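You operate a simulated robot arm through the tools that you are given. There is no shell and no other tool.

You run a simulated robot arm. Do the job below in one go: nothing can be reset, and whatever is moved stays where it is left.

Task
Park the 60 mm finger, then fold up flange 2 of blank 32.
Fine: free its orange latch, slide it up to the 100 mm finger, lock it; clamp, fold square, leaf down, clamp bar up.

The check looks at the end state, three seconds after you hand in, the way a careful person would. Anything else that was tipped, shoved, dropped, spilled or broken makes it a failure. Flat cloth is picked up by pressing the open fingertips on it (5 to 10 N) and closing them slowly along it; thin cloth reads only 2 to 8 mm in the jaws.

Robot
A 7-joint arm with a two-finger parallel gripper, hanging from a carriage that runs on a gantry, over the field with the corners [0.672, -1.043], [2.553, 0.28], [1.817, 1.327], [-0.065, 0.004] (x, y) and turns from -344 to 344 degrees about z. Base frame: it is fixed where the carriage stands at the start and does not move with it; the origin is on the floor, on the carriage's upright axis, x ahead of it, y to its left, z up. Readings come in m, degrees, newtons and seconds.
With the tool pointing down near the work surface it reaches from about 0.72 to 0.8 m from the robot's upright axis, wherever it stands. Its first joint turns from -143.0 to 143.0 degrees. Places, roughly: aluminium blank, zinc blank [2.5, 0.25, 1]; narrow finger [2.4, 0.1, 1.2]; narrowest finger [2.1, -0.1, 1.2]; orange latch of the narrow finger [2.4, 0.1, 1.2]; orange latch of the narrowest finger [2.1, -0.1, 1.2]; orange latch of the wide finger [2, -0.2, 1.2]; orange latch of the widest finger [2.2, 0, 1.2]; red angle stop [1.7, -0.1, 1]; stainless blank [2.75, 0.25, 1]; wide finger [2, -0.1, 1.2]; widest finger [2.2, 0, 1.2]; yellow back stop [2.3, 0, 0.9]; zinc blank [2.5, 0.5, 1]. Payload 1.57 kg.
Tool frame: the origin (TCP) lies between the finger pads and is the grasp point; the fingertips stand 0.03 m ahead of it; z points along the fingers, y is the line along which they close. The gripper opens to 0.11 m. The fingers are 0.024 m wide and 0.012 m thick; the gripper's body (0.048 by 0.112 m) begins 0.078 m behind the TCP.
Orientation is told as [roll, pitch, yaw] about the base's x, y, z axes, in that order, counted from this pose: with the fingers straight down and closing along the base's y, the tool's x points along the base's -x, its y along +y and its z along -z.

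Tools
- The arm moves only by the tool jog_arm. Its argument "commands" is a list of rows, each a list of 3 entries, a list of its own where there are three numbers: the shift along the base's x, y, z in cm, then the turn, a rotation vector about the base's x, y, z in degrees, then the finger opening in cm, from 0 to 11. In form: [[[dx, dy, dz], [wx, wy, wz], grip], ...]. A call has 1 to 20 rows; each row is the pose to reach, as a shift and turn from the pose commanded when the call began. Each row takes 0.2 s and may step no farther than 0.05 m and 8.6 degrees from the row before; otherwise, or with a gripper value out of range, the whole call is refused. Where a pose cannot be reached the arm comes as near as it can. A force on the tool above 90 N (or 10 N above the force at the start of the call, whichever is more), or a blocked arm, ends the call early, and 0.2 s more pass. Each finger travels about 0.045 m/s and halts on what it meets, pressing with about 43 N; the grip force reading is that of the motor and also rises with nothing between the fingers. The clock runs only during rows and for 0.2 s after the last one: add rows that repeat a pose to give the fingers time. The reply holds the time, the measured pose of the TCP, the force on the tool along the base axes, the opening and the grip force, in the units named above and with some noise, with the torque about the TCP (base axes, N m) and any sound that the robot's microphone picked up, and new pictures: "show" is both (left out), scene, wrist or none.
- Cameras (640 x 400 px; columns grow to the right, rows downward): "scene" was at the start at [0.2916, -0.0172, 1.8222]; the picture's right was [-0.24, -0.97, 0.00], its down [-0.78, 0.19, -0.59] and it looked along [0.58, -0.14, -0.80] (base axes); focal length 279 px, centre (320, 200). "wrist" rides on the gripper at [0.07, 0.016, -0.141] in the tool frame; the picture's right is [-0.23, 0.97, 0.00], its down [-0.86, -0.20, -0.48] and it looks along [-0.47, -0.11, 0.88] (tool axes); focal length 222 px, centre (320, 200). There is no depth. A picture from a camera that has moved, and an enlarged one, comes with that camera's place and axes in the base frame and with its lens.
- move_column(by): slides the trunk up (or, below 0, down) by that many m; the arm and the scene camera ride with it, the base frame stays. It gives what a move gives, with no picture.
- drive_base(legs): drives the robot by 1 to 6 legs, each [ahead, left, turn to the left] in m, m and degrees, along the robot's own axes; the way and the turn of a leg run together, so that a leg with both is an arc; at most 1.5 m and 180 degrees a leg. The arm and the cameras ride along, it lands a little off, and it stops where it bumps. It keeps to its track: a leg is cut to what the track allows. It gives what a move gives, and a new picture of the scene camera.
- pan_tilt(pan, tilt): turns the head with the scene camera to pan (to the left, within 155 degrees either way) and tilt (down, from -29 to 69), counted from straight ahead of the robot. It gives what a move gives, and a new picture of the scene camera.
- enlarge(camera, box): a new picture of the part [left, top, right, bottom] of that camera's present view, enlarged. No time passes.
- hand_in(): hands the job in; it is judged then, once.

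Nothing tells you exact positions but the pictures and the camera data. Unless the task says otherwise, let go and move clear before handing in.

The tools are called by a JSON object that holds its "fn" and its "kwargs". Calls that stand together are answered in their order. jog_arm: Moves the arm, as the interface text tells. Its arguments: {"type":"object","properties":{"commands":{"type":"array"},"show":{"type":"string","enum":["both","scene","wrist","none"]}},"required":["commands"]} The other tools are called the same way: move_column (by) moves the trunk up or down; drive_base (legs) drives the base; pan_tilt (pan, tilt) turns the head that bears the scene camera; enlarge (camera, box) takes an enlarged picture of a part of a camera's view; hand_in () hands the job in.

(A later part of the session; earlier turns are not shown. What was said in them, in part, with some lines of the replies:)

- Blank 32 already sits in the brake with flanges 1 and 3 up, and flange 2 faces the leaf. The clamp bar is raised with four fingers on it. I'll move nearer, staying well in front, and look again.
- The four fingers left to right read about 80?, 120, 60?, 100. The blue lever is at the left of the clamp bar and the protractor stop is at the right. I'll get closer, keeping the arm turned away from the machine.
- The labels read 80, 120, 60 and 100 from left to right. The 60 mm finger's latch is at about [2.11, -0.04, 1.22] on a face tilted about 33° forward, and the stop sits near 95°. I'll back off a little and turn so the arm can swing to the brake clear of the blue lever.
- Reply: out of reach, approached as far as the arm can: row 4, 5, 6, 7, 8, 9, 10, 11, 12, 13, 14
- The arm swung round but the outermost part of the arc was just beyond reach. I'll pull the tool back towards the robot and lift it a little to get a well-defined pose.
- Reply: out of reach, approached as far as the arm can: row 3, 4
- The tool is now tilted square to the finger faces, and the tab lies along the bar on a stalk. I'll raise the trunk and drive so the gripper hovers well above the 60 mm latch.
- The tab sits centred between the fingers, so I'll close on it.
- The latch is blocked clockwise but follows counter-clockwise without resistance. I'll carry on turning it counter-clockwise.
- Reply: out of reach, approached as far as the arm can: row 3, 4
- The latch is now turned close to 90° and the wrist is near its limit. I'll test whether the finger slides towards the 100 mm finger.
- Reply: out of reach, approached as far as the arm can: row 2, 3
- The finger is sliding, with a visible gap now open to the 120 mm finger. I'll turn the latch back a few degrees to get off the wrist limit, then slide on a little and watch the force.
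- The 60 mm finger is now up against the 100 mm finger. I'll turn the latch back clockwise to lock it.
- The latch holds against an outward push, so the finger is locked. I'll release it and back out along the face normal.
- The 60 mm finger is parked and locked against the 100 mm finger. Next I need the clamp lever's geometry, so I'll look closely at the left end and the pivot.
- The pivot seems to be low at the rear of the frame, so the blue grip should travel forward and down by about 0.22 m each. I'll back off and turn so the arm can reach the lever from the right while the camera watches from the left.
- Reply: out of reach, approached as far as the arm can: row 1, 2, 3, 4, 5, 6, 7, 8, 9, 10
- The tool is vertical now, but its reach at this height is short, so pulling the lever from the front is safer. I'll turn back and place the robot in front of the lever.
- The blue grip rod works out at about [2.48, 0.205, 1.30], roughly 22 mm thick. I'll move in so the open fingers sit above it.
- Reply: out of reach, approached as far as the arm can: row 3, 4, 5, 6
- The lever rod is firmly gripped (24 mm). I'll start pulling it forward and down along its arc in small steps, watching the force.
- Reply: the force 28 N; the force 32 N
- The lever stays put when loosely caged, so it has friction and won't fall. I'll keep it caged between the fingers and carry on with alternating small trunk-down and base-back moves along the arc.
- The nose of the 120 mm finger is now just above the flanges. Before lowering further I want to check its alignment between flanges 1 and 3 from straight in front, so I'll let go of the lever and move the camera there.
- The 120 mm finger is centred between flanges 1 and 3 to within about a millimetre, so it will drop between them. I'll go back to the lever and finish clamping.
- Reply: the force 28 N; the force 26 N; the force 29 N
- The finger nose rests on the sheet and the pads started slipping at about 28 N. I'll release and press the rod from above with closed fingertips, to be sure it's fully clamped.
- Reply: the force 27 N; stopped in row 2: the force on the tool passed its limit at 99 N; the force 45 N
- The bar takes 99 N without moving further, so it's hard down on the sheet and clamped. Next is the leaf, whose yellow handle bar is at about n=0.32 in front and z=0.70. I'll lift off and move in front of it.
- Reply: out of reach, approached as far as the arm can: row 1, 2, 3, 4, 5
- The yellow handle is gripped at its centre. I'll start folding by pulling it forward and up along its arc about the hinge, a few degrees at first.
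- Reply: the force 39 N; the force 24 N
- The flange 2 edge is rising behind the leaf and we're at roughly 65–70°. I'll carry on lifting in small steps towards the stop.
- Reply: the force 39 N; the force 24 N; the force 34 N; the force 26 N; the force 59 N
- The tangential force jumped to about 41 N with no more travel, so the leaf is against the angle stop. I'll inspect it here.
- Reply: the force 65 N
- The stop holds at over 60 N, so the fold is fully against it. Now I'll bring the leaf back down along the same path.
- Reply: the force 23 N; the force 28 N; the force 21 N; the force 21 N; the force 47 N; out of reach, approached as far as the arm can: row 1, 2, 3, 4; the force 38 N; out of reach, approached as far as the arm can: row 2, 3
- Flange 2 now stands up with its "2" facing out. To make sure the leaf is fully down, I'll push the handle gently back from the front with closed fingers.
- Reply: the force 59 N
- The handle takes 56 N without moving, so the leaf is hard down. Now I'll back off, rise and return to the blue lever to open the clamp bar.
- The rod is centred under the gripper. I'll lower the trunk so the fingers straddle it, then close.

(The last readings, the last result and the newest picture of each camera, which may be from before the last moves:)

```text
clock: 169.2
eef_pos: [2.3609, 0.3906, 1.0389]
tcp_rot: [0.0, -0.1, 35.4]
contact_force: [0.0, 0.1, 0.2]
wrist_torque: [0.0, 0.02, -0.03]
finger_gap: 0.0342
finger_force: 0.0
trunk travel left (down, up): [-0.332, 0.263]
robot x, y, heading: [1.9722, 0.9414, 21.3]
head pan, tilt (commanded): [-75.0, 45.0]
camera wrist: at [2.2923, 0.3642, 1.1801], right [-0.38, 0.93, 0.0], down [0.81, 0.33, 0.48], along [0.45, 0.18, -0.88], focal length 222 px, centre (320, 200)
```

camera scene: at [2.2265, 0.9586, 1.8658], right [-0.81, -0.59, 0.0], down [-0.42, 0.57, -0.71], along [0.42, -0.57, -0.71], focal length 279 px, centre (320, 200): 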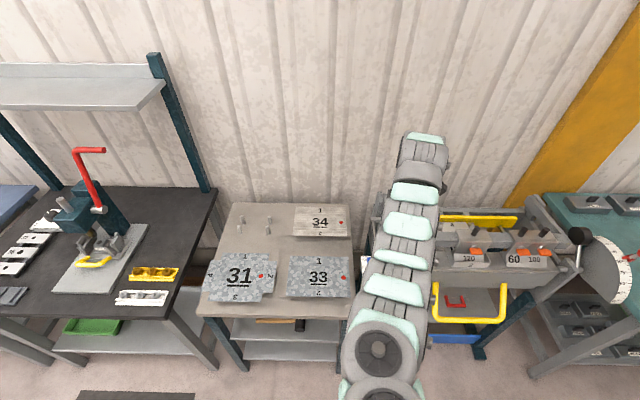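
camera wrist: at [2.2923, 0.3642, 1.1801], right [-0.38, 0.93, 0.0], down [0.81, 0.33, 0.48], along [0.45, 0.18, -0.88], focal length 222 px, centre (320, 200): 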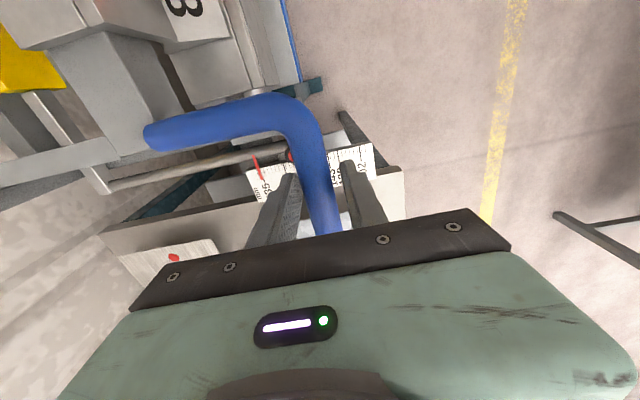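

{"fn": "jog_arm", "kwargs": {"commands": [[[0, 0, 0], [0, 0, 0], 1.8], [[0, 0, 0], [0, 0, 0], 1.8]], "show": "none"}}

{"fn": "move_column", "kwargs": {"by": 0.035}}

{"fn": "jog_arm", "kwargs": {"commands": [[[0.3, -0.45, 0], [0, 0, 0], 1.8], [[0.6, -0.85, 0], [0, 0, 0], 1.8]], "show": "scene"}}

{"fn": "enlarge", "kwargs": {"camera": "scene", "box": [400, 190, 600, 330]}}

```text
clock: 169.8
eef_pos: [2.3628, 0.3897, 1.0405]
tcp_rot: [-0.2, -0.2, 35.3]
contact_force: [5.0, -7.8, -4.6]
wrist_torque: [-0.17, -0.01, -0.17]
finger_gap: 0.0237
finger_force: 20.0
trunk travel left (down, up): [-0.332, 0.263]
robot x, y, heading: [1.9734, 0.9459, 21.4]
head pan, tilt (commanded): [-75.0, 45.0]
```

```text
clock: 170.6
eef_pos: [2.3676, 0.3815, 1.0781]
tcp_rot: [-0.9, 0.0, 35.4]
contact_force: [34.6, -56.2, -23.2]
wrist_torque: [-0.77, 0.17, -0.29]
finger_gap: 0.0236
finger_force: 35.9
trunk travel left (down, up): [-0.367, 0.228]
robot x, y, heading: [1.9746, 0.9463, 21.5]
head pan, tilt (commanded): [-75.0, 45.0]
```

```text
clock: 171.2
eef_pos: [2.368, 0.3831, 1.0751]
tcp_rot: [0.1, -0.2, 35.2]
contact_force: [6.8, -10.2, -5.3]
wrist_torque: [0.34, -0.99, -0.14]
finger_gap: 0.0234
finger_force: 35.9
trunk travel left (down, up): [-0.367, 0.228]
robot x, y, heading: [1.9743, 0.9413, 21.5]
head pan, tilt (commanded): [-75.0, 45.0]
camera scene: at [2.2266, 0.9588, 1.7012], right [-0.81, -0.59, 0.0], down [-0.42, 0.57, -0.71], along [0.42, -0.57, -0.71], focal length 279 px, centre (320, 200)
```

scene: 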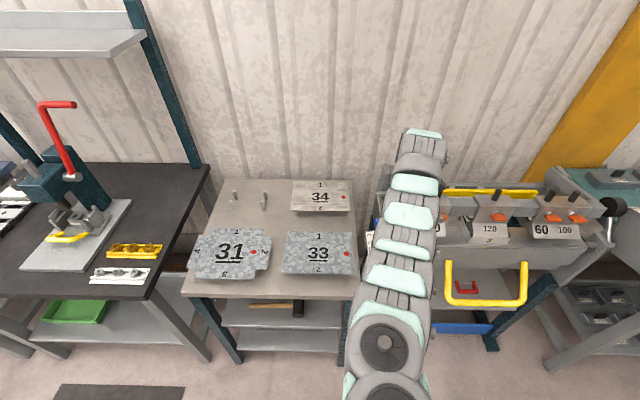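

```text
2.86 times, centred on (500, 260) of scene
camera zoom: at [2.2266, 0.9588, 1.7012], right [-0.81, -0.59, 0.0], down [-0.42, 0.57, -0.71], along [0.42, -0.57, -0.71], focal length 796 px, centre (-194, 29)
```

zoom: 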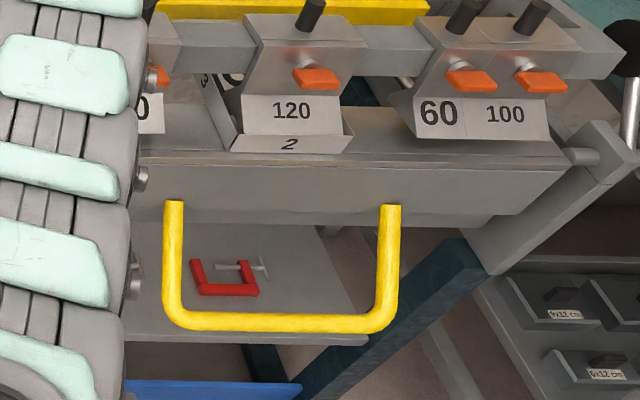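

{"fn": "jog_arm", "kwargs": {"commands": [[[0.25, -0.35, 0.7], [0, 0, 0], 1.8], [[0.5, -0.7, 1.5], [0, 0, 0], 1.8], [[0.75, -1.05, 2.3], [0, 0, 0], 1.8], [[1.0, -1.45, 3.1], [0, 0, 0], 1.8], [[1.3, -1.85, 3.9], [0, 0, 0], 1.8], [[1.6, -2.3, 4.7], [0, 0, 0], 1.8], [[1.6, -2.3, 4.7], [0, 0, 0], 1.8]], "show": "none"}}

```text
clock: 172.8
eef_pos: [2.381, 0.3622, 1.1191]
tcp_rot: [0.0, -0.1, 35.2]
contact_force: [-14.8, 21.9, 10.6]
wrist_torque: [0.31, 0.33, -0.09]
finger_gap: 0.0416
finger_force: 13.2
trunk travel left (down, up): [-0.367, 0.228]
robot x, y, heading: [1.9721, 0.9435, 21.5]
head pan, tilt (commanded): [-75.0, 45.0]
```

{"fn": "enlarge", "kwargs": {"camera": "wrist", "box": [160, 40, 480, 260]}}

{"fn": "enlarge", "kwargs": {"camera": "scene", "box": [360, 120, 600, 310]}}

```text
1.82 times, centred on (320, 150) of wrist
camera zoom: at [2.3126, 0.3342, 1.2602], right [-0.38, 0.93, 0.0], down [0.81, 0.33, 0.48], along [0.44, 0.18, -0.88], focal length 404 px, centre (320, 291)
```

zoom: 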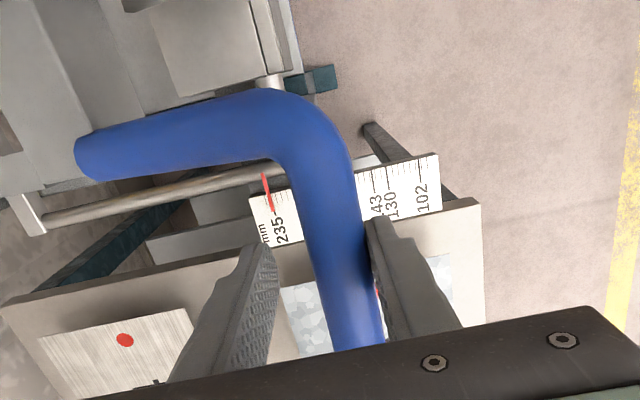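

```text
2.11 times, centred on (480, 215) of scene
camera zoom: at [2.2258, 0.9595, 1.7004], right [-0.81, -0.59, 0.0], down [-0.42, 0.57, -0.71], along [0.42, -0.57, -0.71], focal length 587 px, centre (-17, 168)
```

zoom: 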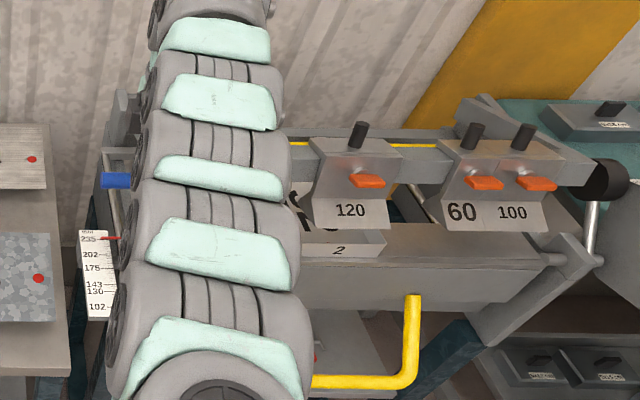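

{"fn": "jog_arm", "kwargs": {"commands": [[[-0.3, 0.45, 0], [0, 0, 0], 3.6], [[-0.45, 0.65, 0], [0, 0, 0], 3.6]], "show": "none"}}

{"fn": "drive_base", "kwargs": {"legs": [[0.0072, -0.029, 0]]}}

{"fn": "move_column", "kwargs": {"by": 0.035}}

{"fn": "jog_arm", "kwargs": {"commands": [[[0, 0, 0], [0, 0, 0], 3.6]], "show": "wrist"}}

```text
clock: 173.4
eef_pos: [2.3779, 0.3643, 1.1211]
tcp_rot: [-0.3, -0.1, 35.1]
contact_force: [0.7, 0.9, -0.6]
wrist_torque: [0.03, -0.04, 0.01]
finger_gap: 0.0359
finger_force: 0.0
trunk travel left (down, up): [-0.367, 0.228]
robot x, y, heading: [1.9744, 0.9422, 21.3]
head pan, tilt (commanded): [-75.0, 45.0]
```

```text
clock: 174.2
eef_pos: [2.394, 0.343, 1.1202]
tcp_rot: [-0.2, -0.1, 35.1]
contact_force: [-13.7, 17.8, 9.7]
wrist_torque: [-0.15, 0.0, -0.13]
finger_gap: 0.0564
finger_force: 10.4
trunk travel left (down, up): [-0.367, 0.228]
robot x, y, heading: [1.9935, 0.9211, 21.2]
head pan, tilt (commanded): [-75.0, 45.0]
camera scene: at [2.2429, 0.935, 1.7005], right [-0.81, -0.59, 0.0], down [-0.42, 0.57, -0.71], along [0.42, -0.57, -0.71], focal length 279 px, centre (320, 200)
```

scene: 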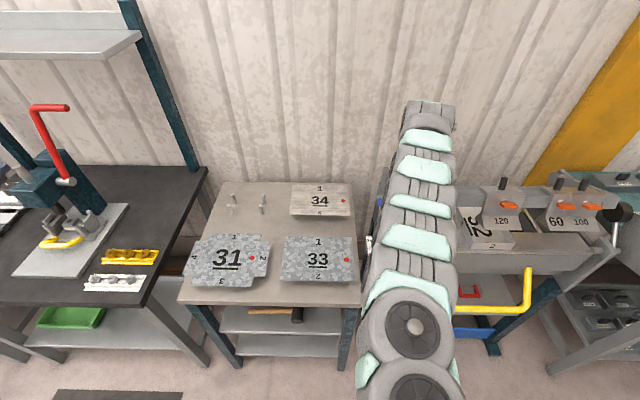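

```text
clock: 175.0
eef_pos: [2.3966, 0.3405, 1.155]
tcp_rot: [-0.3, -0.1, 35.2]
contact_force: [0.5, -1.1, 0.2]
wrist_torque: [-0.01, 0.0, -0.02]
finger_gap: 0.036
finger_force: 0.1
trunk travel left (down, up): [-0.402, 0.193]
robot x, y, heading: [1.9884, 0.9206, 21.4]
head pan, tilt (commanded): [-75.0, 45.0]
```

```text
clock: 175.4
eef_pos: [2.396, 0.3396, 1.1564]
tcp_rot: [-0.3, -0.1, 35.2]
contact_force: [0.5, 0.8, 0.6]
wrist_torque: [-0.01, 0.01, 0.0]
finger_gap: 0.0359
finger_force: 0.0
trunk travel left (down, up): [-0.402, 0.193]
robot x, y, heading: [1.9909, 0.9196, 21.3]
head pan, tilt (commanded): [-75.0, 45.0]
camera wrist: at [2.3267, 0.3143, 1.2971], right [-0.38, 0.93, -0.01], down [0.81, 0.33, 0.48], along [0.45, 0.18, -0.88], focal length 222 px, centre (320, 200)
```

wrist: 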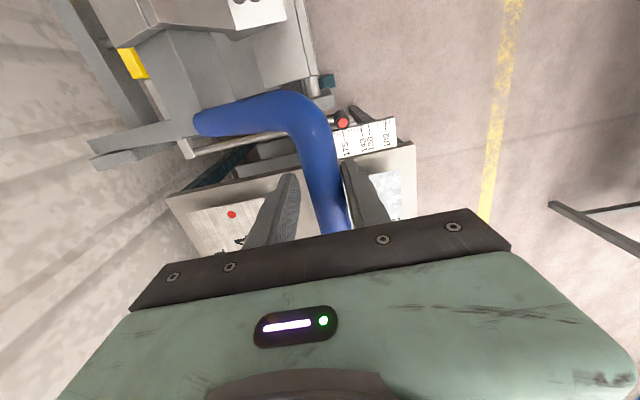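

{"fn": "drive_base", "kwargs": {"legs": [[0.0072, -0.029, 0]]}}

{"fn": "move_column", "kwargs": {"by": 0.035}}

{"fn": "drive_base", "kwargs": {"legs": [[0.0072, -0.029, 0]]}}

{"fn": "move_column", "kwargs": {"by": 0.035}}

{"fn": "jog_arm", "kwargs": {"commands": [[[0, 0, 0], [0, 0, 0], 3.6]], "show": "wrist"}}

```text
clock: 176.2
eef_pos: [2.4129, 0.3164, 1.1545]
tcp_rot: [-0.3, -0.2, 35.3]
contact_force: [-1.3, 0.7, 1.2]
wrist_torque: [-0.07, -0.03, 0.0]
finger_gap: 0.0377
finger_force: 0.7
trunk travel left (down, up): [-0.402, 0.193]
robot x, y, heading: [2.0092, 0.897, 21.5]
head pan, tilt (commanded): [-75.0, 45.0]
camera scene: at [2.2608, 0.9097, 1.7356], right [-0.81, -0.59, 0.0], down [-0.42, 0.57, -0.71], along [0.42, -0.57, -0.71], focal length 279 px, centre (320, 200)
```

scene: 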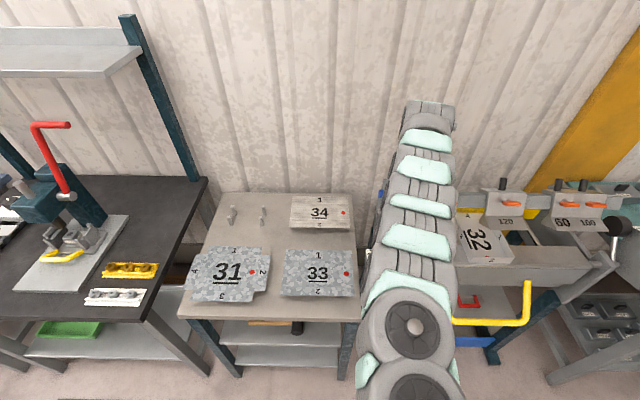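

```text
clock: 177.0
eef_pos: [2.4123, 0.3165, 1.1899]
tcp_rot: [-0.3, -0.1, 35.3]
contact_force: [0.0, 0.0, 0.1]
wrist_torque: [-0.01, -0.01, 0.01]
finger_gap: 0.0361
finger_force: 0.0
trunk travel left (down, up): [-0.437, 0.158]
robot x, y, heading: [2.009, 0.895, 21.3]
head pan, tilt (commanded): [-75.0, 45.0]
```

```text
clock: 177.8
eef_pos: [2.4316, 0.292, 1.1911]
tcp_rot: [-0.4, -0.2, 35.3]
contact_force: [-0.5, 0.1, 0.0]
wrist_torque: [-0.04, -0.01, 0.01]
finger_gap: 0.0372
finger_force: 0.3
trunk travel left (down, up): [-0.437, 0.158]
robot x, y, heading: [2.0235, 0.8685, 21.3]
head pan, tilt (commanded): [-75.0, 45.0]
camera scene: at [2.2781, 0.885, 1.7705], right [-0.81, -0.59, 0.0], down [-0.42, 0.57, -0.71], along [0.42, -0.57, -0.71], focal length 279 px, centre (320, 200)
```

scene: 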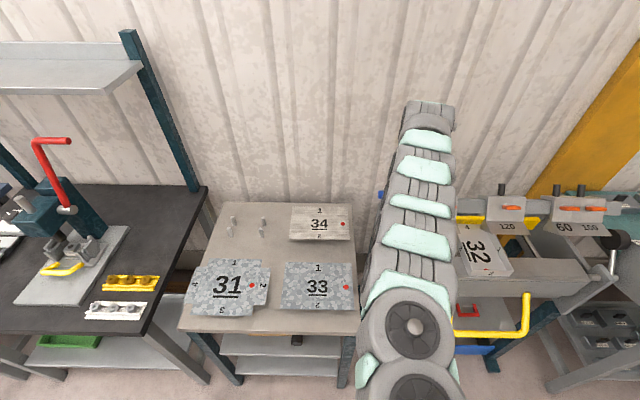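

```text
clock: 178.6
eef_pos: [2.4314, 0.2907, 1.2256]
tcp_rot: [-0.4, -0.1, 35.3]
contact_force: [0.0, -0.7, 0.1]
wrist_torque: [-0.01, -0.02, 0.03]
finger_gap: 0.0359
finger_force: 0.0
trunk travel left (down, up): [-0.472, 0.123]
robot x, y, heading: [2.025, 0.8697, 21.4]
head pan, tilt (commanded): [-75.0, 45.0]
```

```text
clock: 179.0
eef_pos: [2.4305, 0.2918, 1.2264]
tcp_rot: [-0.4, -0.1, 35.3]
contact_force: [-0.7, 0.6, -0.1]
wrist_torque: [-0.01, 0.02, 0.02]
finger_gap: 0.0361
finger_force: 0.1
trunk travel left (down, up): [-0.472, 0.123]
robot x, y, heading: [2.0232, 0.8682, 21.5]
head pan, tilt (commanded): [-75.0, 45.0]
camera wrist: at [2.3618, 0.2651, 1.3666], right [-0.38, 0.93, -0.01], down [0.81, 0.33, 0.48], along [0.45, 0.18, -0.88], focal length 222 px, centre (320, 200)
```

wrist: 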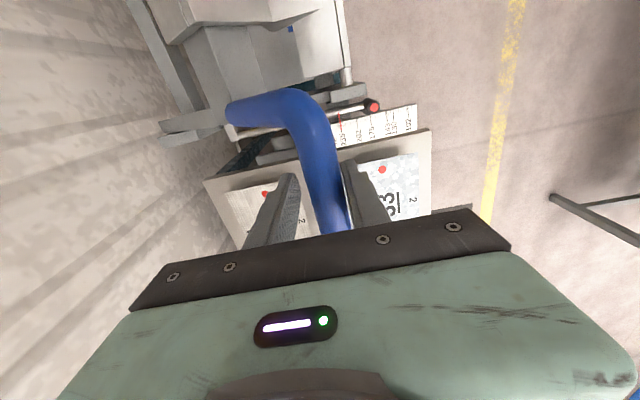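

{"fn": "drive_base", "kwargs": {"legs": [[0.0085, -0.034, 0]]}}

{"fn": "move_column", "kwargs": {"by": 0.03}}

{"fn": "drive_base", "kwargs": {"legs": [[0.0085, -0.034, 0]]}}

{"fn": "move_column", "kwargs": {"by": 0.022}}

{"fn": "jog_arm", "kwargs": {"commands": [[[0, 0, 0], [0, 0, 0], 3.6]], "show": "wrist"}}

```text
clock: 179.9
eef_pos: [2.4509, 0.2624, 1.2252]
tcp_rot: [-0.3, -0.1, 35.3]
contact_force: [-0.3, -0.8, -1.1]
wrist_torque: [0.01, -0.02, 0.0]
finger_gap: 0.0362
finger_force: 0.1
trunk travel left (down, up): [-0.472, 0.123]
robot x, y, heading: [2.046, 0.8425, 21.5]
head pan, tilt (commanded): [-75.0, 45.0]
camera scene: at [2.2985, 0.8563, 1.8056], right [-0.81, -0.59, 0.0], down [-0.42, 0.57, -0.71], along [0.42, -0.57, -0.71], focal length 279 px, centre (320, 200)
```

scene: 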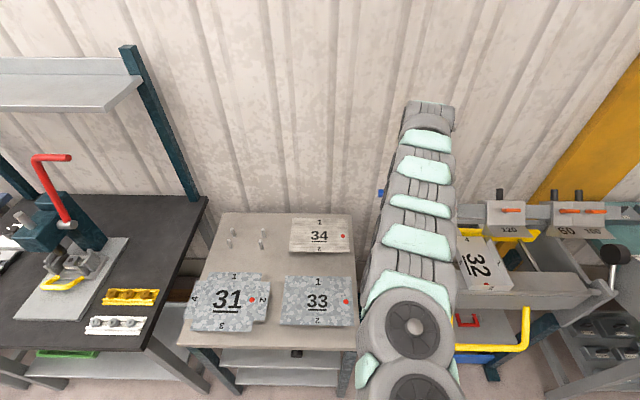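

```text
clock: 180.6
eef_pos: [2.4509, 0.2621, 1.256]
tcp_rot: [-0.4, 0.0, 35.2]
contact_force: [-0.3, 0.1, 0.4]
wrist_torque: [-0.01, 0.01, 0.01]
finger_gap: 0.036
finger_force: 0.0
trunk travel left (down, up): [-0.502, 0.093]
robot x, y, heading: [2.048, 0.8431, 21.2]
head pan, tilt (commanded): [-75.0, 45.0]
```

```text
clock: 181.5
eef_pos: [2.4718, 0.2332, 1.2544]
tcp_rot: [-0.6, -0.1, 35.3]
contact_force: [2.6, -2.7, -0.3]
wrist_torque: [0.12, 0.09, -0.01]
finger_gap: 0.0391
finger_force: 1.9
trunk travel left (down, up): [-0.502, 0.093]
robot x, y, heading: [2.0641, 0.814, 21.5]
head pan, tilt (commanded): [-75.0, 45.0]
camera scene: at [2.319, 0.8272, 1.8358], right [-0.81, -0.59, 0.0], down [-0.42, 0.57, -0.71], along [0.42, -0.57, -0.71], focal length 279 px, centre (320, 200)
```

scene: 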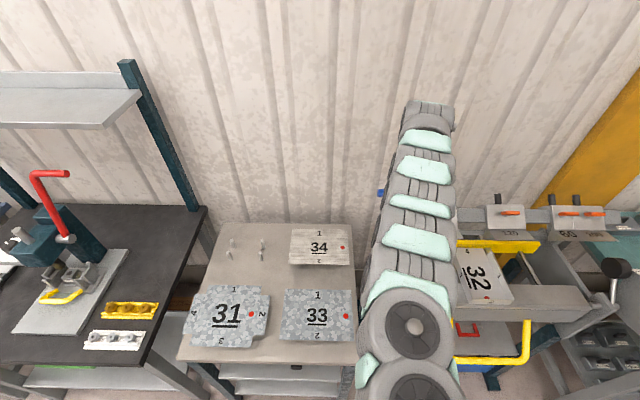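

```text
clock: 182.2
eef_pos: [2.4722, 0.2338, 1.2777]
tcp_rot: [-0.5, -0.1, 35.2]
contact_force: [0.7, -2.7, 2.1]
wrist_torque: [-0.03, -0.09, 0.0]
finger_gap: 0.0375
finger_force: 1.2
trunk travel left (down, up): [-0.524, 0.071]
robot x, y, heading: [2.0656, 0.8132, 21.5]
head pan, tilt (commanded): [-75.0, 45.0]
```

```text
clock: 182.6
eef_pos: [2.4727, 0.2336, 1.278]
tcp_rot: [-0.5, 0.0, 35.3]
contact_force: [1.2, -1.6, 1.7]
wrist_torque: [-0.02, 0.01, -0.04]
finger_gap: 0.0378
finger_force: 1.5
trunk travel left (down, up): [-0.524, 0.071]
robot x, y, heading: [2.0653, 0.8113, 21.0]
head pan, tilt (commanded): [-75.0, 45.0]
camera wrist: at [2.4028, 0.2071, 1.4185], right [-0.38, 0.93, -0.01], down [0.81, 0.33, 0.48], along [0.45, 0.17, -0.88], focal length 222 px, centre (320, 200)
```

wrist: 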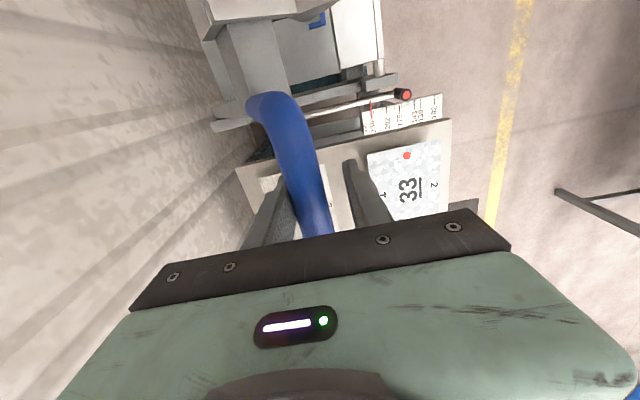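

{"fn": "drive_base", "kwargs": {"legs": [[0.006, -0.024, 0]]}}

{"fn": "move_column", "kwargs": {"by": 0.012}}

{"fn": "jog_arm", "kwargs": {"commands": [[[0, 0, 0], [0, 0, 0], 3.6]], "show": "wrist"}}

```text
clock: 183.4
eef_pos: [2.486, 0.2127, 1.2781]
tcp_rot: [-0.5, 0.0, 35.4]
contact_force: [2.0, -2.7, -1.2]
wrist_torque: [0.03, 0.09, -0.05]
finger_gap: 0.0392
finger_force: 1.9
trunk travel left (down, up): [-0.524, 0.071]
robot x, y, heading: [2.0753, 0.7918, 21.4]
head pan, tilt (commanded): [-75.0, 45.0]
camera scene: at [2.3333, 0.8071, 1.8578], right [-0.81, -0.59, 0.0], down [-0.42, 0.57, -0.71], along [0.42, -0.57, -0.71], focal length 279 px, centre (320, 200)
```

scene: 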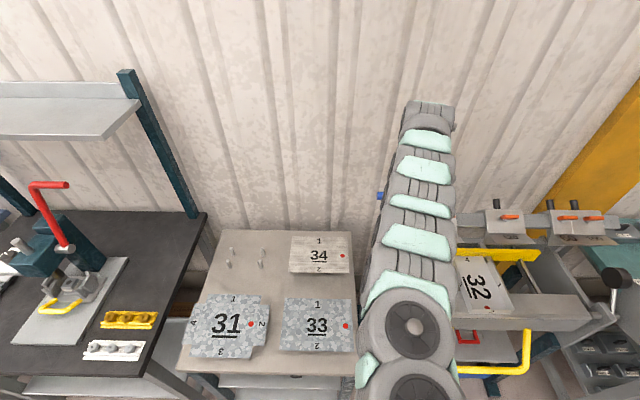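

```text
clock: 184.0
eef_pos: [2.4851, 0.2135, 1.2898]
tcp_rot: [-0.6, -0.1, 35.3]
contact_force: [1.0, -1.5, 0.8]
wrist_torque: [0.01, -0.02, -0.04]
finger_gap: 0.0385
finger_force: 1.3
trunk travel left (down, up): [-0.536, 0.059]
robot x, y, heading: [2.0814, 0.7909, 21.3]
head pan, tilt (commanded): [-75.0, 45.0]
```

```text
clock: 184.4
eef_pos: [2.4869, 0.2113, 1.2901]
tcp_rot: [-0.5, 0.0, 35.2]
contact_force: [1.5, -1.9, 0.7]
wrist_torque: [-0.02, 0.0, -0.04]
finger_gap: 0.0384
finger_force: 1.9
trunk travel left (down, up): [-0.536, 0.059]
robot x, y, heading: [2.0807, 0.7935, 21.3]
head pan, tilt (commanded): [-75.0, 45.0]
camera wrist: at [2.4171, 0.187, 1.4305], right [-0.38, 0.93, -0.01], down [0.81, 0.33, 0.48], along [0.45, 0.17, -0.88], focal length 222 px, centre (320, 200)
```

wrist: 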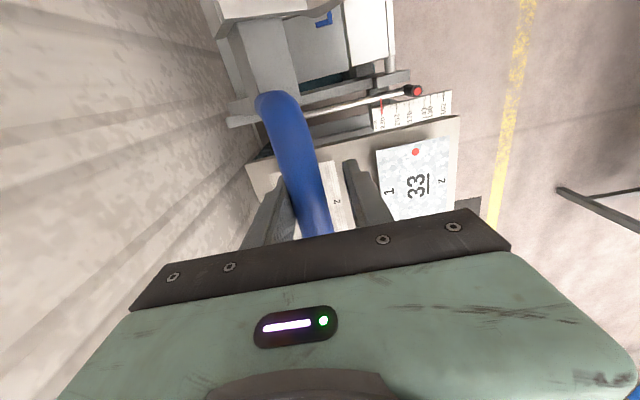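

{"fn": "drive_base", "kwargs": {"legs": [[0.004, -0.016, 0]]}}

{"fn": "move_column", "kwargs": {"by": 0.006}}

{"fn": "jog_arm", "kwargs": {"commands": [[[0, 0, 0], [0, 0, 0], 4.5], [[0, 0, 0], [0, 0, 0], 4.5]], "show": "wrist"}}

```text
clock: 185.2
eef_pos: [2.4951, 0.201, 1.288]
tcp_rot: [-0.4, 0.0, 35.3]
contact_force: [-1.9, 2.5, -0.3]
wrist_torque: [-0.01, -0.06, -0.03]
finger_gap: 0.0392
finger_force: 1.6
trunk travel left (down, up): [-0.536, 0.059]
robot x, y, heading: [2.0902, 0.7769, 21.2]
head pan, tilt (commanded): [-75.0, 45.0]
camera scene: at [2.3426, 0.794, 1.8697], right [-0.81, -0.59, 0.0], down [-0.42, 0.57, -0.71], along [0.42, -0.57, -0.71], focal length 279 px, centre (320, 200)
```

scene: 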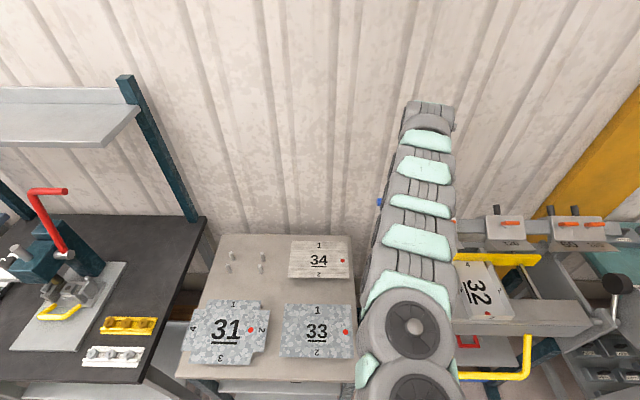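

```text
clock: 185.7
eef_pos: [2.4947, 0.2007, 1.2948]
tcp_rot: [-0.4, -0.1, 35.2]
contact_force: [-1.7, 2.9, 0.6]
wrist_torque: [0.0, -0.02, -0.03]
finger_gap: 0.0392
finger_force: 1.8
trunk travel left (down, up): [-0.542, 0.053]
robot x, y, heading: [2.092, 0.7777, 21.3]
head pan, tilt (commanded): [-75.0, 45.0]
```

```text
clock: 186.3
eef_pos: [2.4952, 0.2005, 1.2956]
tcp_rot: [-0.4, -0.1, 35.3]
contact_force: [-0.5, -0.1, 0.3]
wrist_torque: [-0.01, -0.03, -0.01]
finger_gap: 0.0449
finger_force: 0.1
trunk travel left (down, up): [-0.542, 0.053]
robot x, y, heading: [2.0917, 0.7813, 21.0]
head pan, tilt (commanded): [-75.0, 45.0]
camera wrist: at [2.4262, 0.1739, 1.436], right [-0.38, 0.93, -0.01], down [0.81, 0.33, 0.48], along [0.45, 0.18, -0.88], focal length 222 px, centre (320, 200)
```

wrist: 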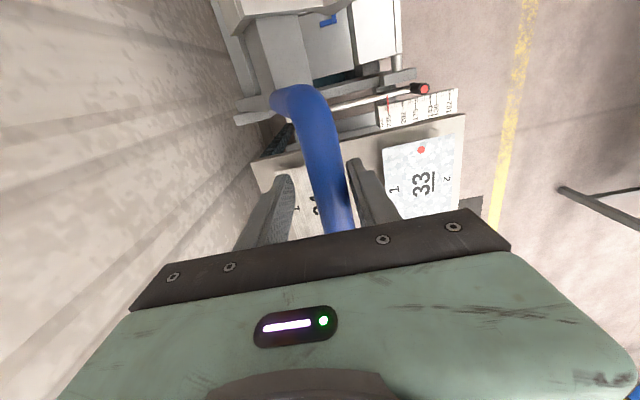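

The bar is back at its open stop, with the rod at its starting place. I'll open the fingers, rise clear and back away.

{"fn": "jog_arm", "kwargs": {"commands": [[[0, 0, 0], [0, 0, 0], 6], [[0, 0, 0], [0, 0, 0], 7.5], [[0, 0, 0], [0, 0, 0], 7.5]], "show": "none"}}

{"fn": "move_column", "kwargs": {"by": 0.05}}

{"fn": "jog_arm", "kwargs": {"commands": [[[-0.2, 0.3, 1.5], [0, 0, 0], 7.5], [[-0.4, 0.6, 3], [0, 0, 0], 7.5], [[-0.6, 0.9, 4], [0, 0, 0], 7.5], [[-0.6, 0.9, 4], [0, 0, 0], 7.5]], "show": "wrist"}}

```text
clock: 187.1
eef_pos: [2.4946, 0.1987, 1.295]
tcp_rot: [-0.4, 0.0, 35.2]
contact_force: [-0.4, -0.3, -0.3]
wrist_torque: [-0.03, -0.05, -0.03]
finger_gap: 0.075
finger_force: 0.1
trunk travel left (down, up): [-0.542, 0.053]
robot x, y, heading: [2.0901, 0.7781, 21.4]
head pan, tilt (commanded): [-75.0, 45.0]
```

```text
clock: 188.0
eef_pos: [2.4954, 0.1999, 1.3446]
tcp_rot: [-0.3, -0.1, 35.3]
contact_force: [0.5, 0.3, -0.7]
wrist_torque: [-0.01, 0.01, -0.02]
finger_gap: 0.075
finger_force: 0.0
trunk travel left (down, up): [-0.592, 0.003]
robot x, y, heading: [2.0892, 0.7771, 21.4]
head pan, tilt (commanded): [-75.0, 45.0]
```

```text
clock: 189.0
eef_pos: [2.4899, 0.2096, 1.3852]
tcp_rot: [-0.3, 0.0, 35.4]
contact_force: [0.0, -0.2, 0.3]
wrist_torque: [0.0, 0.02, 0.02]
finger_gap: 0.0751
finger_force: 0.1
trunk travel left (down, up): [-0.592, 0.003]
robot x, y, heading: [2.0905, 0.7766, 21.4]
head pan, tilt (commanded): [-75.0, 45.0]
camera wrist: at [2.4202, 0.1827, 1.526], right [-0.38, 0.93, -0.01], down [0.81, 0.33, 0.48], along [0.45, 0.18, -0.88], focal length 222 px, centre (320, 200)
```

wrist: 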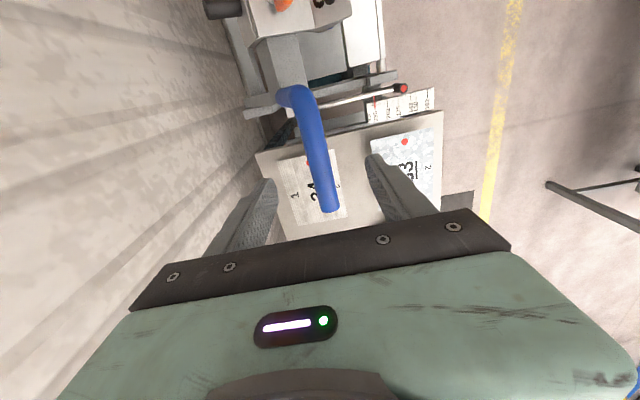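

{"fn": "drive_base", "kwargs": {"legs": [[-0.06, 0.243, 0]]}}

{"fn": "enlarge", "kwargs": {"camera": "scene", "box": [430, 180, 550, 290]}}

{"fn": "enlarge", "kwargs": {"camera": "scene", "box": [440, 215, 500, 265]}}

```text
clock: 190.9
eef_pos: [2.3461, 0.4161, 1.3841]
tcp_rot: [-0.4, -0.1, 35.4]
contact_force: [-0.2, 0.1, 0.1]
wrist_torque: [0.04, 0.03, -0.03]
finger_gap: 0.0752
finger_force: 0.2
trunk travel left (down, up): [-0.592, 0.003]
robot x, y, heading: [1.9452, 0.9844, 21.2]
head pan, tilt (commanded): [-75.0, 45.0]
camera scene: at [2.1978, 1.0, 1.9258], right [-0.8, -0.59, 0.0], down [-0.42, 0.57, -0.71], along [0.42, -0.57, -0.71], focal length 279 px, centre (320, 200)
```

scene: 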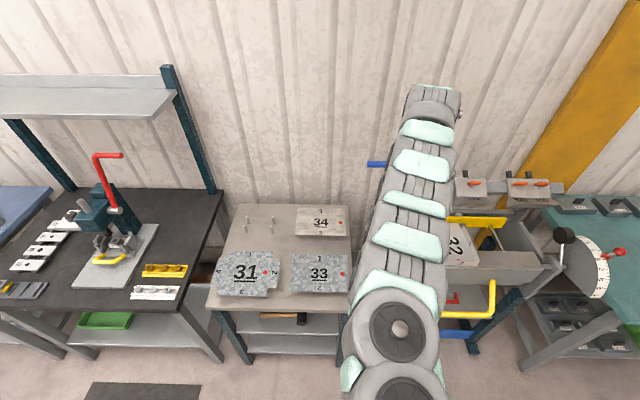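

```text
3.64 times, centred on (490, 235) of scene
camera zoom: at [2.1978, 1.0, 1.9258], right [-0.8, -0.59, 0.0], down [-0.42, 0.57, -0.71], along [0.42, -0.57, -0.71], focal length 1013 px, centre (-298, 73)
```

zoom: 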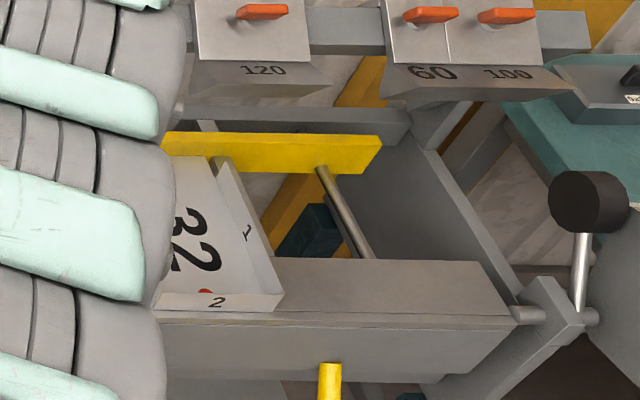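

```text
8.00 times, centred on (470, 240) of scene
camera zoom: at [2.1978, 1.0, 1.9258], right [-0.8, -0.59, 0.0], down [-0.42, 0.57, -0.71], along [0.42, -0.57, -0.71], focal length 2229 px, centre (-880, -120)
```

zoom: 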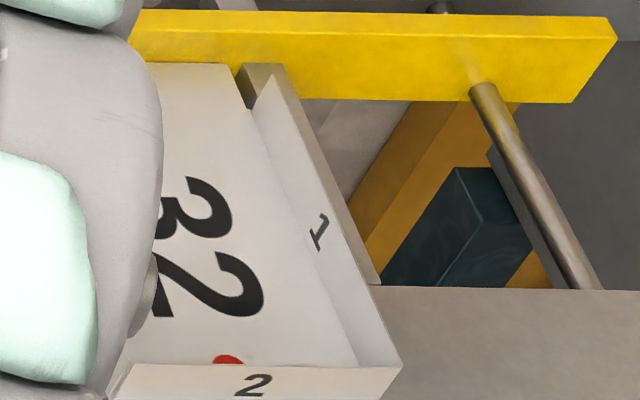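

{"fn": "enlarge", "kwargs": {"camera": "scene", "box": [476, 250, 500, 270]}}

{"fn": "enlarge", "kwargs": {"camera": "scene", "box": [560, 225, 630, 305]}}

```text
16.00 times, centred on (488, 260) of scene
camera zoom: at [2.1978, 1.0, 1.9258], right [-0.8, -0.59, 0.0], down [-0.42, 0.57, -0.71], along [0.42, -0.57, -0.71], focal length 4458 px, centre (-2368, -760)
```

zoom: 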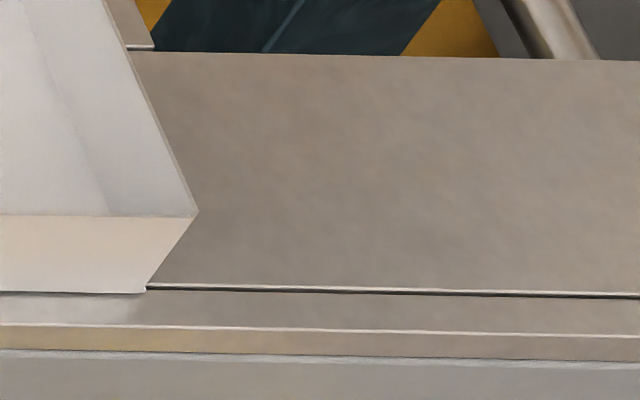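

```text
5.00 times, centred on (595, 265) of scene
camera zoom: at [2.1978, 1.0, 1.9258], right [-0.8, -0.59, 0.0], down [-0.42, 0.57, -0.71], along [0.42, -0.57, -0.71], focal length 1393 px, centre (-1055, -125)
```

zoom: 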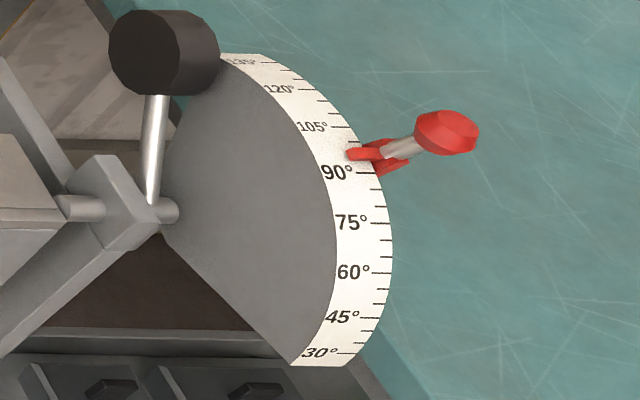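

Everything looks right: flange 2 meets flange 1 cleanly at the corner. I'll move back to the middle for a last full check.

{"fn": "drive_base", "kwargs": {"legs": [[-0.5, 0.2, 0]]}}

{"fn": "pan_tilt", "kwargs": {"pan": -72, "tilt": 42}}

{"fn": "enlarge", "kwargs": {"camera": "scene", "box": [250, 110, 450, 270]}}

{"fn": "enlarge", "kwargs": {"camera": "scene", "box": [300, 150, 400, 230]}}

```text
clock: 194.0
eef_pos: [1.8076, 0.4195, 1.3856]
tcp_rot: [-0.4, -0.1, 35.4]
contact_force: [1.2, 0.0, -0.4]
wrist_torque: [0.02, 0.0, -0.01]
finger_gap: 0.075
finger_force: 0.0
trunk travel left (down, up): [-0.592, 0.003]
robot x, y, heading: [1.4074, 0.9862, 21.5]
head pan, tilt (commanded): [-75.0, 45.0]
camera scene: at [1.659, 1.0038, 1.9258], right [-0.8, -0.59, 0.0], down [-0.42, 0.57, -0.71], along [0.42, -0.57, -0.71], focal length 279 px, centre (320, 200)
```

scene: 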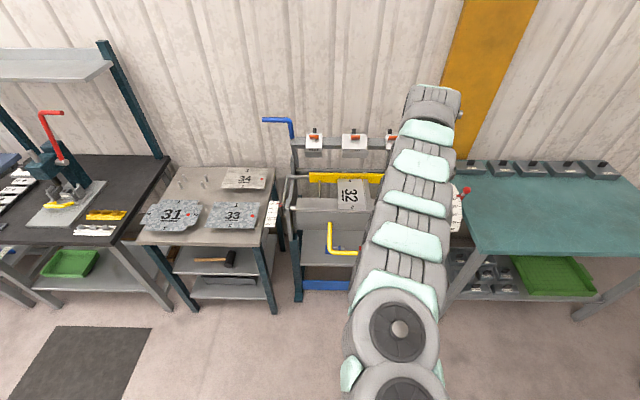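

```text
clock: 194.6
eef_pos: [1.8073, 0.4186, 1.385]
tcp_rot: [-0.4, -0.1, 35.5]
contact_force: [-0.2, 0.5, 0.4]
wrist_torque: [0.0, 0.02, -0.01]
finger_gap: 0.075
finger_force: 0.1
trunk travel left (down, up): [-0.592, 0.003]
robot x, y, heading: [1.4071, 0.9875, 21.7]
head pan, tilt (commanded): [-72.0, 42.0]
camera scene: at [1.6638, 1.0046, 1.9301], right [-0.77, -0.64, 0.0], down [-0.43, 0.52, -0.74], along [0.47, -0.57, -0.67], focal length 279 px, centre (320, 200)
```

scene: 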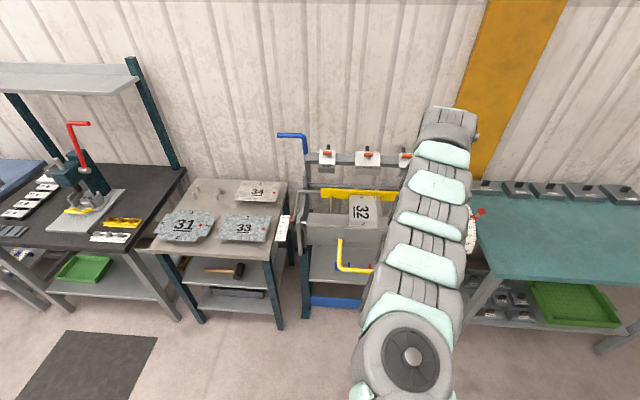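

```text
2.50 times, centred on (350, 190) of scene
camera zoom: at [1.6638, 1.0046, 1.9301], right [-0.77, -0.64, 0.0], down [-0.43, 0.52, -0.74], along [0.47, -0.57, -0.67], focal length 697 px, centre (245, 225)
```

zoom: 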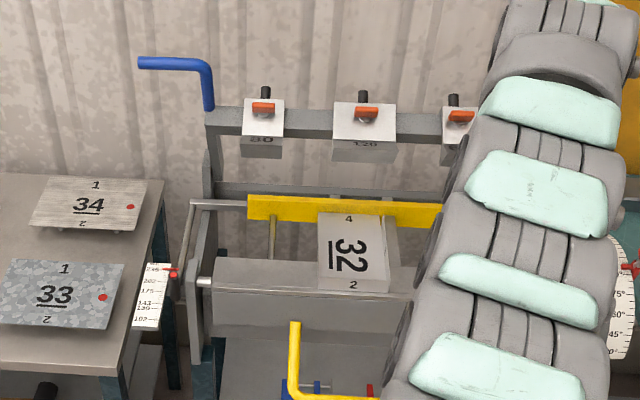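

```text
5.00 times, centred on (350, 190) of scene
camera zoom: at [1.6638, 1.0046, 1.9301], right [-0.77, -0.64, 0.0], down [-0.43, 0.52, -0.74], along [0.47, -0.57, -0.67], focal length 1393 px, centre (170, 250)
```

zoom: 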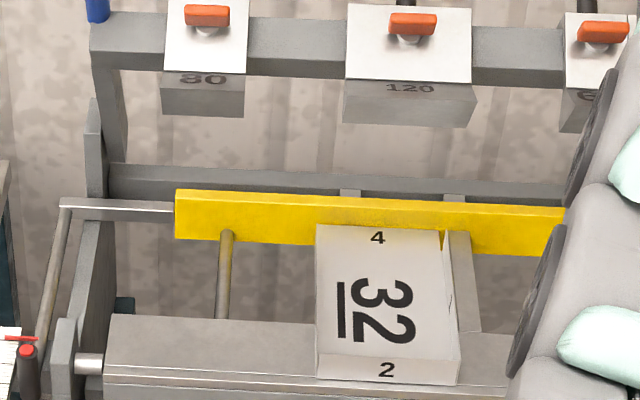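

{"fn": "enlarge", "kwargs": {"camera": "scene", "box": [356, 214, 376, 230]}}

{"fn": "enlarge", "kwargs": {"camera": "scene", "box": [376, 214, 396, 230]}}

{"fn": "enlarge", "kwargs": {"camera": "scene", "box": [390, 140, 430, 170]}}

```text
16.00 times, centred on (366, 222) of scene
camera zoom: at [1.6638, 1.0046, 1.9301], right [-0.77, -0.64, 0.0], down [-0.43, 0.52, -0.74], along [0.47, -0.57, -0.67], focal length 4458 px, centre (-416, -152)
```

zoom: 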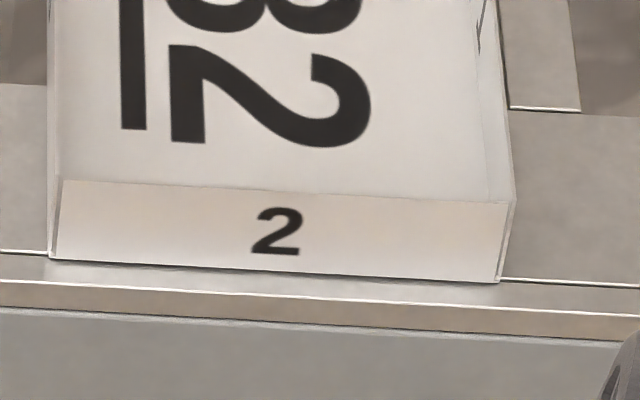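

```text
16.00 times, centred on (386, 222) of scene
camera zoom: at [1.6638, 1.0046, 1.9301], right [-0.77, -0.64, 0.0], down [-0.43, 0.52, -0.74], along [0.47, -0.57, -0.67], focal length 4458 px, centre (-736, -152)
```

zoom: 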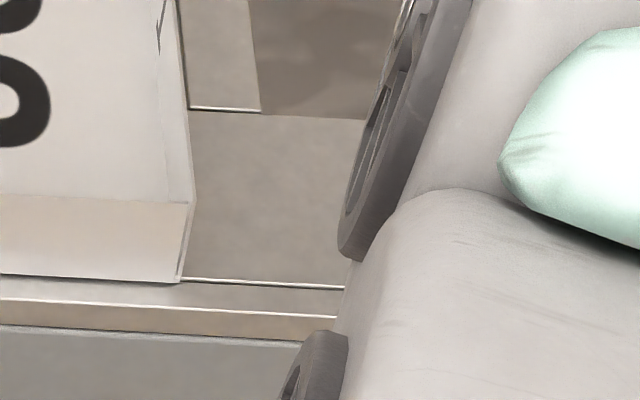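

```text
13.33 times, centred on (410, 155) of scene
camera zoom: at [1.6638, 1.0046, 1.9301], right [-0.77, -0.64, 0.0], down [-0.43, 0.52, -0.74], along [0.47, -0.57, -0.67], focal length 3715 px, centre (-880, 800)
```

zoom: 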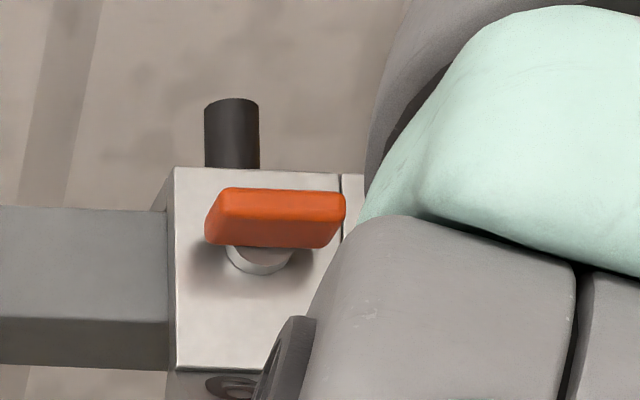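

{"fn": "enlarge", "kwargs": {"camera": "scene", "box": [374, 220, 382, 228]}}

{"fn": "enlarge", "kwargs": {"camera": "scene", "box": [346, 219, 354, 227]}}

```text
16.00 times, centred on (378, 224) of scene
camera zoom: at [1.6638, 1.0046, 1.9301], right [-0.77, -0.64, 0.0], down [-0.43, 0.52, -0.74], along [0.47, -0.57, -0.67], focal length 4458 px, centre (-608, -184)
```

zoom: 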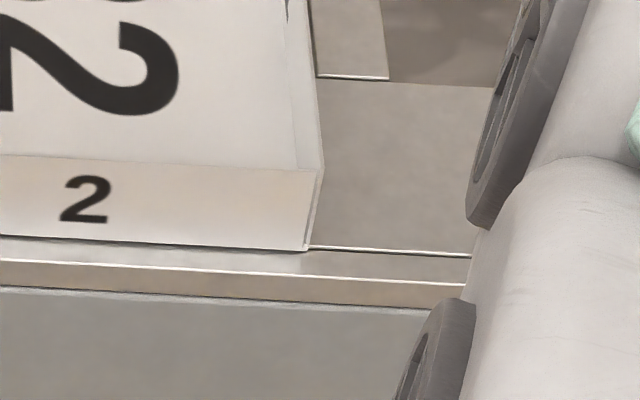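

```text
16.00 times, centred on (350, 223) of scene
camera zoom: at [1.6638, 1.0046, 1.9301], right [-0.77, -0.64, 0.0], down [-0.43, 0.52, -0.74], along [0.47, -0.57, -0.67], focal length 4458 px, centre (-160, -168)
```

zoom: 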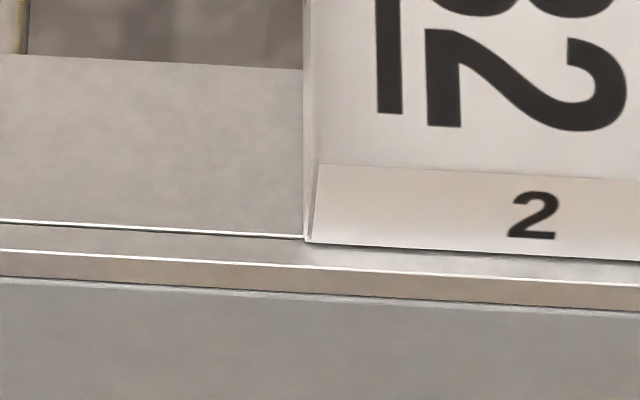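

The final flange angle deserves a better look before I hand in. I'll view it from the right side, where any lean of flange 2 shows directly.

{"fn": "drive_base", "kwargs": {"legs": [[-0.61, -0.457, 0]]}}

{"fn": "pan_tilt", "kwargs": {"pan": -34, "tilt": 42}}

```text
clock: 198.7
eef_pos: [1.4011, -0.2288, 1.385]
tcp_rot: [-0.4, -0.2, 35.5]
contact_force: [0.9, 0.1, -0.5]
wrist_torque: [0.02, 0.02, 0.01]
finger_gap: 0.0749
finger_force: 0.1
trunk travel left (down, up): [-0.592, 0.003]
robot x, y, heading: [1.0004, 0.3465, 21.4]
head pan, tilt (commanded): [-72.0, 42.0]
camera scene: at [1.2569, 0.357, 1.9301], right [-0.77, -0.64, 0.0], down [-0.43, 0.52, -0.74], along [0.47, -0.57, -0.67], focal length 279 px, centre (320, 200)
```

scene: 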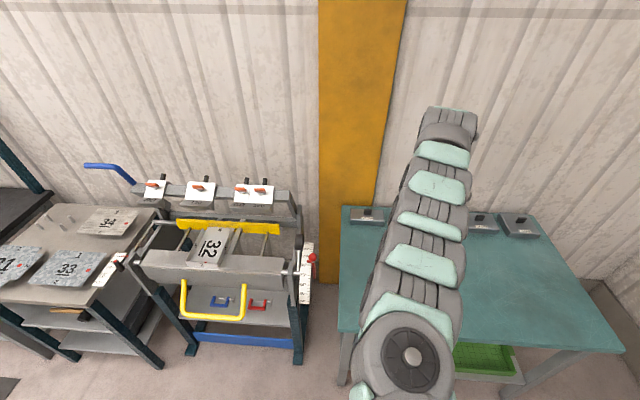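

```text
clock: 199.8
eef_pos: [1.4006, -0.228, 1.3845]
tcp_rot: [-0.4, -0.1, 35.6]
contact_force: [-0.1, 0.0, -0.4]
wrist_torque: [-0.01, 0.02, -0.02]
finger_gap: 0.0749
finger_force: 0.1
trunk travel left (down, up): [-0.592, 0.003]
robot x, y, heading: [0.9973, 0.3384, 21.5]
head pan, tilt (commanded): [-34.0, 42.0]
camera scene: at [1.2854, 0.4034, 1.9301], right [-0.22, -0.98, 0.0], down [-0.65, 0.15, -0.74], along [0.73, -0.16, -0.67], focal length 279 px, centre (320, 200)
```

scene: 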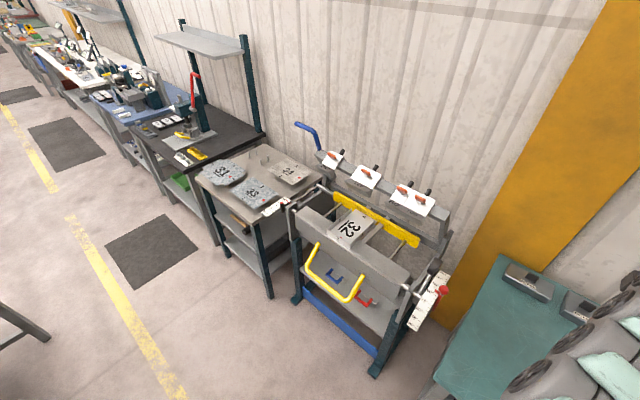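

{"fn": "enlarge", "kwargs": {"camera": "scene", "box": [325, 200, 385, 255]}}

{"fn": "enlarge", "kwargs": {"camera": "scene", "box": [336, 226, 366, 256]}}

{"fn": "enlarge", "kwargs": {"camera": "scene", "box": [310, 135, 450, 225]}}

{"fn": "enlarge", "kwargs": {"camera": "scene", "box": [390, 255, 470, 335]}}

```text
7.27 times, centred on (355, 228) of scene
camera zoom: at [1.2854, 0.4034, 1.9301], right [-0.22, -0.98, 0.0], down [-0.65, 0.15, -0.74], along [0.73, -0.16, -0.67], focal length 2026 px, centre (66, 0)
```

zoom: 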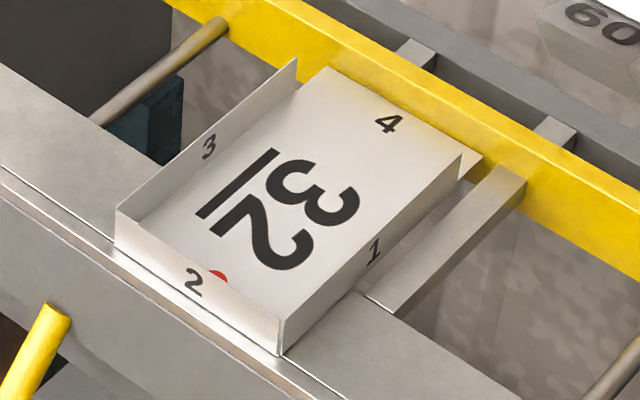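

```text
13.33 times, centred on (351, 241) of scene
camera zoom: at [1.2854, 0.4034, 1.9301], right [-0.22, -0.98, 0.0], down [-0.65, 0.15, -0.74], along [0.73, -0.16, -0.67], focal length 3715 px, centre (-93, -347)
```

zoom: 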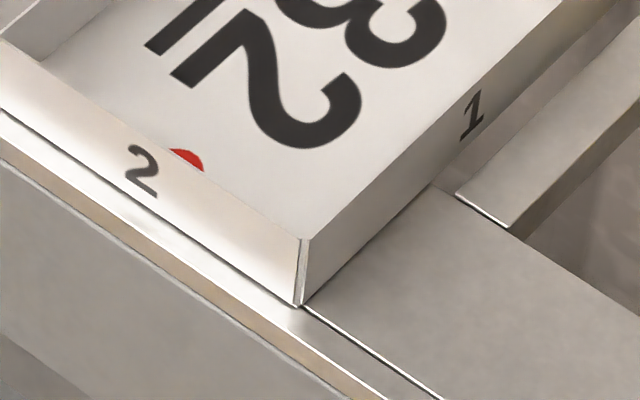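

```text
4.44 times, centred on (380, 180) of scene
camera zoom: at [1.2854, 0.4034, 1.9301], right [-0.22, -0.98, 0.0], down [-0.65, 0.15, -0.74], along [0.73, -0.16, -0.67], focal length 1238 px, centre (53, 289)
```

zoom: 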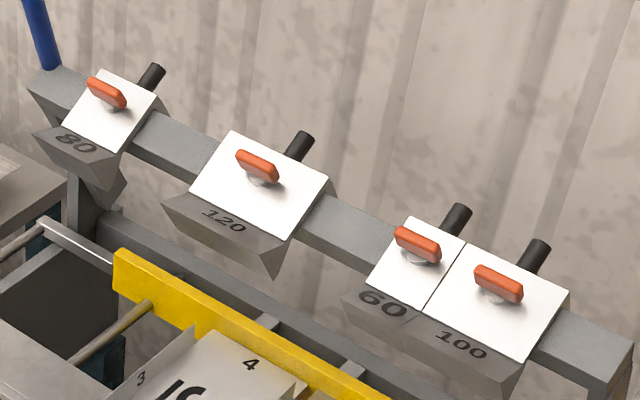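

```text
5.00 times, centred on (430, 295) of scene
camera zoom: at [1.2854, 0.4034, 1.9301], right [-0.22, -0.98, 0.0], down [-0.65, 0.15, -0.74], along [0.73, -0.16, -0.67], focal length 1393 px, centre (-230, -275)
```

zoom: 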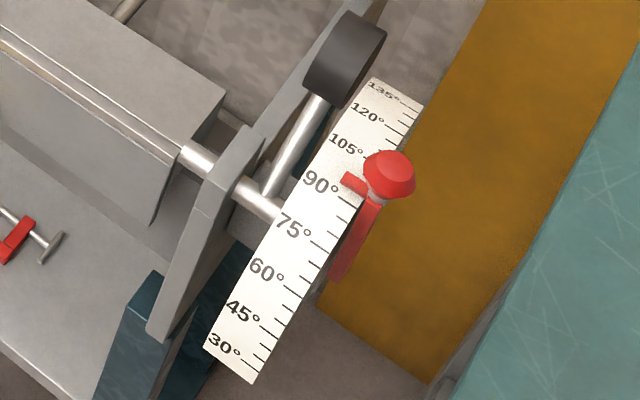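

The final check looks good. The 60 mm finger is locked against the 100 mm finger, flange 2 measures close to square, the leaf is down, the clamp bar is up, and the arm is clear of everything, so I'm handing in.

{"fn": "hand_in", "kwargs": {}}

```text
The job is handed in.
```

I parked the 60 mm finger and folded up flange 2 of blank 32, and the job is handed in. I haven't seen the check's result.

- **60 mm finger:** it sits up against the 100 mm finger with its orange latch locked. A light outward pull (about 11 N) did not move it.
- **Flange 2:** I clamped the blank and folded the leaf hard against the angle stop, which reads about 95°. From the pictures I measured the finished flange at about 92°, give or take 1.5°, so it is close to square but may be slightly over-bent. I did not change the stop.
- **Leaf:** it is fully down.
- **Clamp bar:** it is back up on its open stop.
- **Blank 32 and the rest:** the blank is still against the yellow back stop. I saw nothing else tipped or moved.

The gripper is empty and the arm is parked clear, above the teal table.
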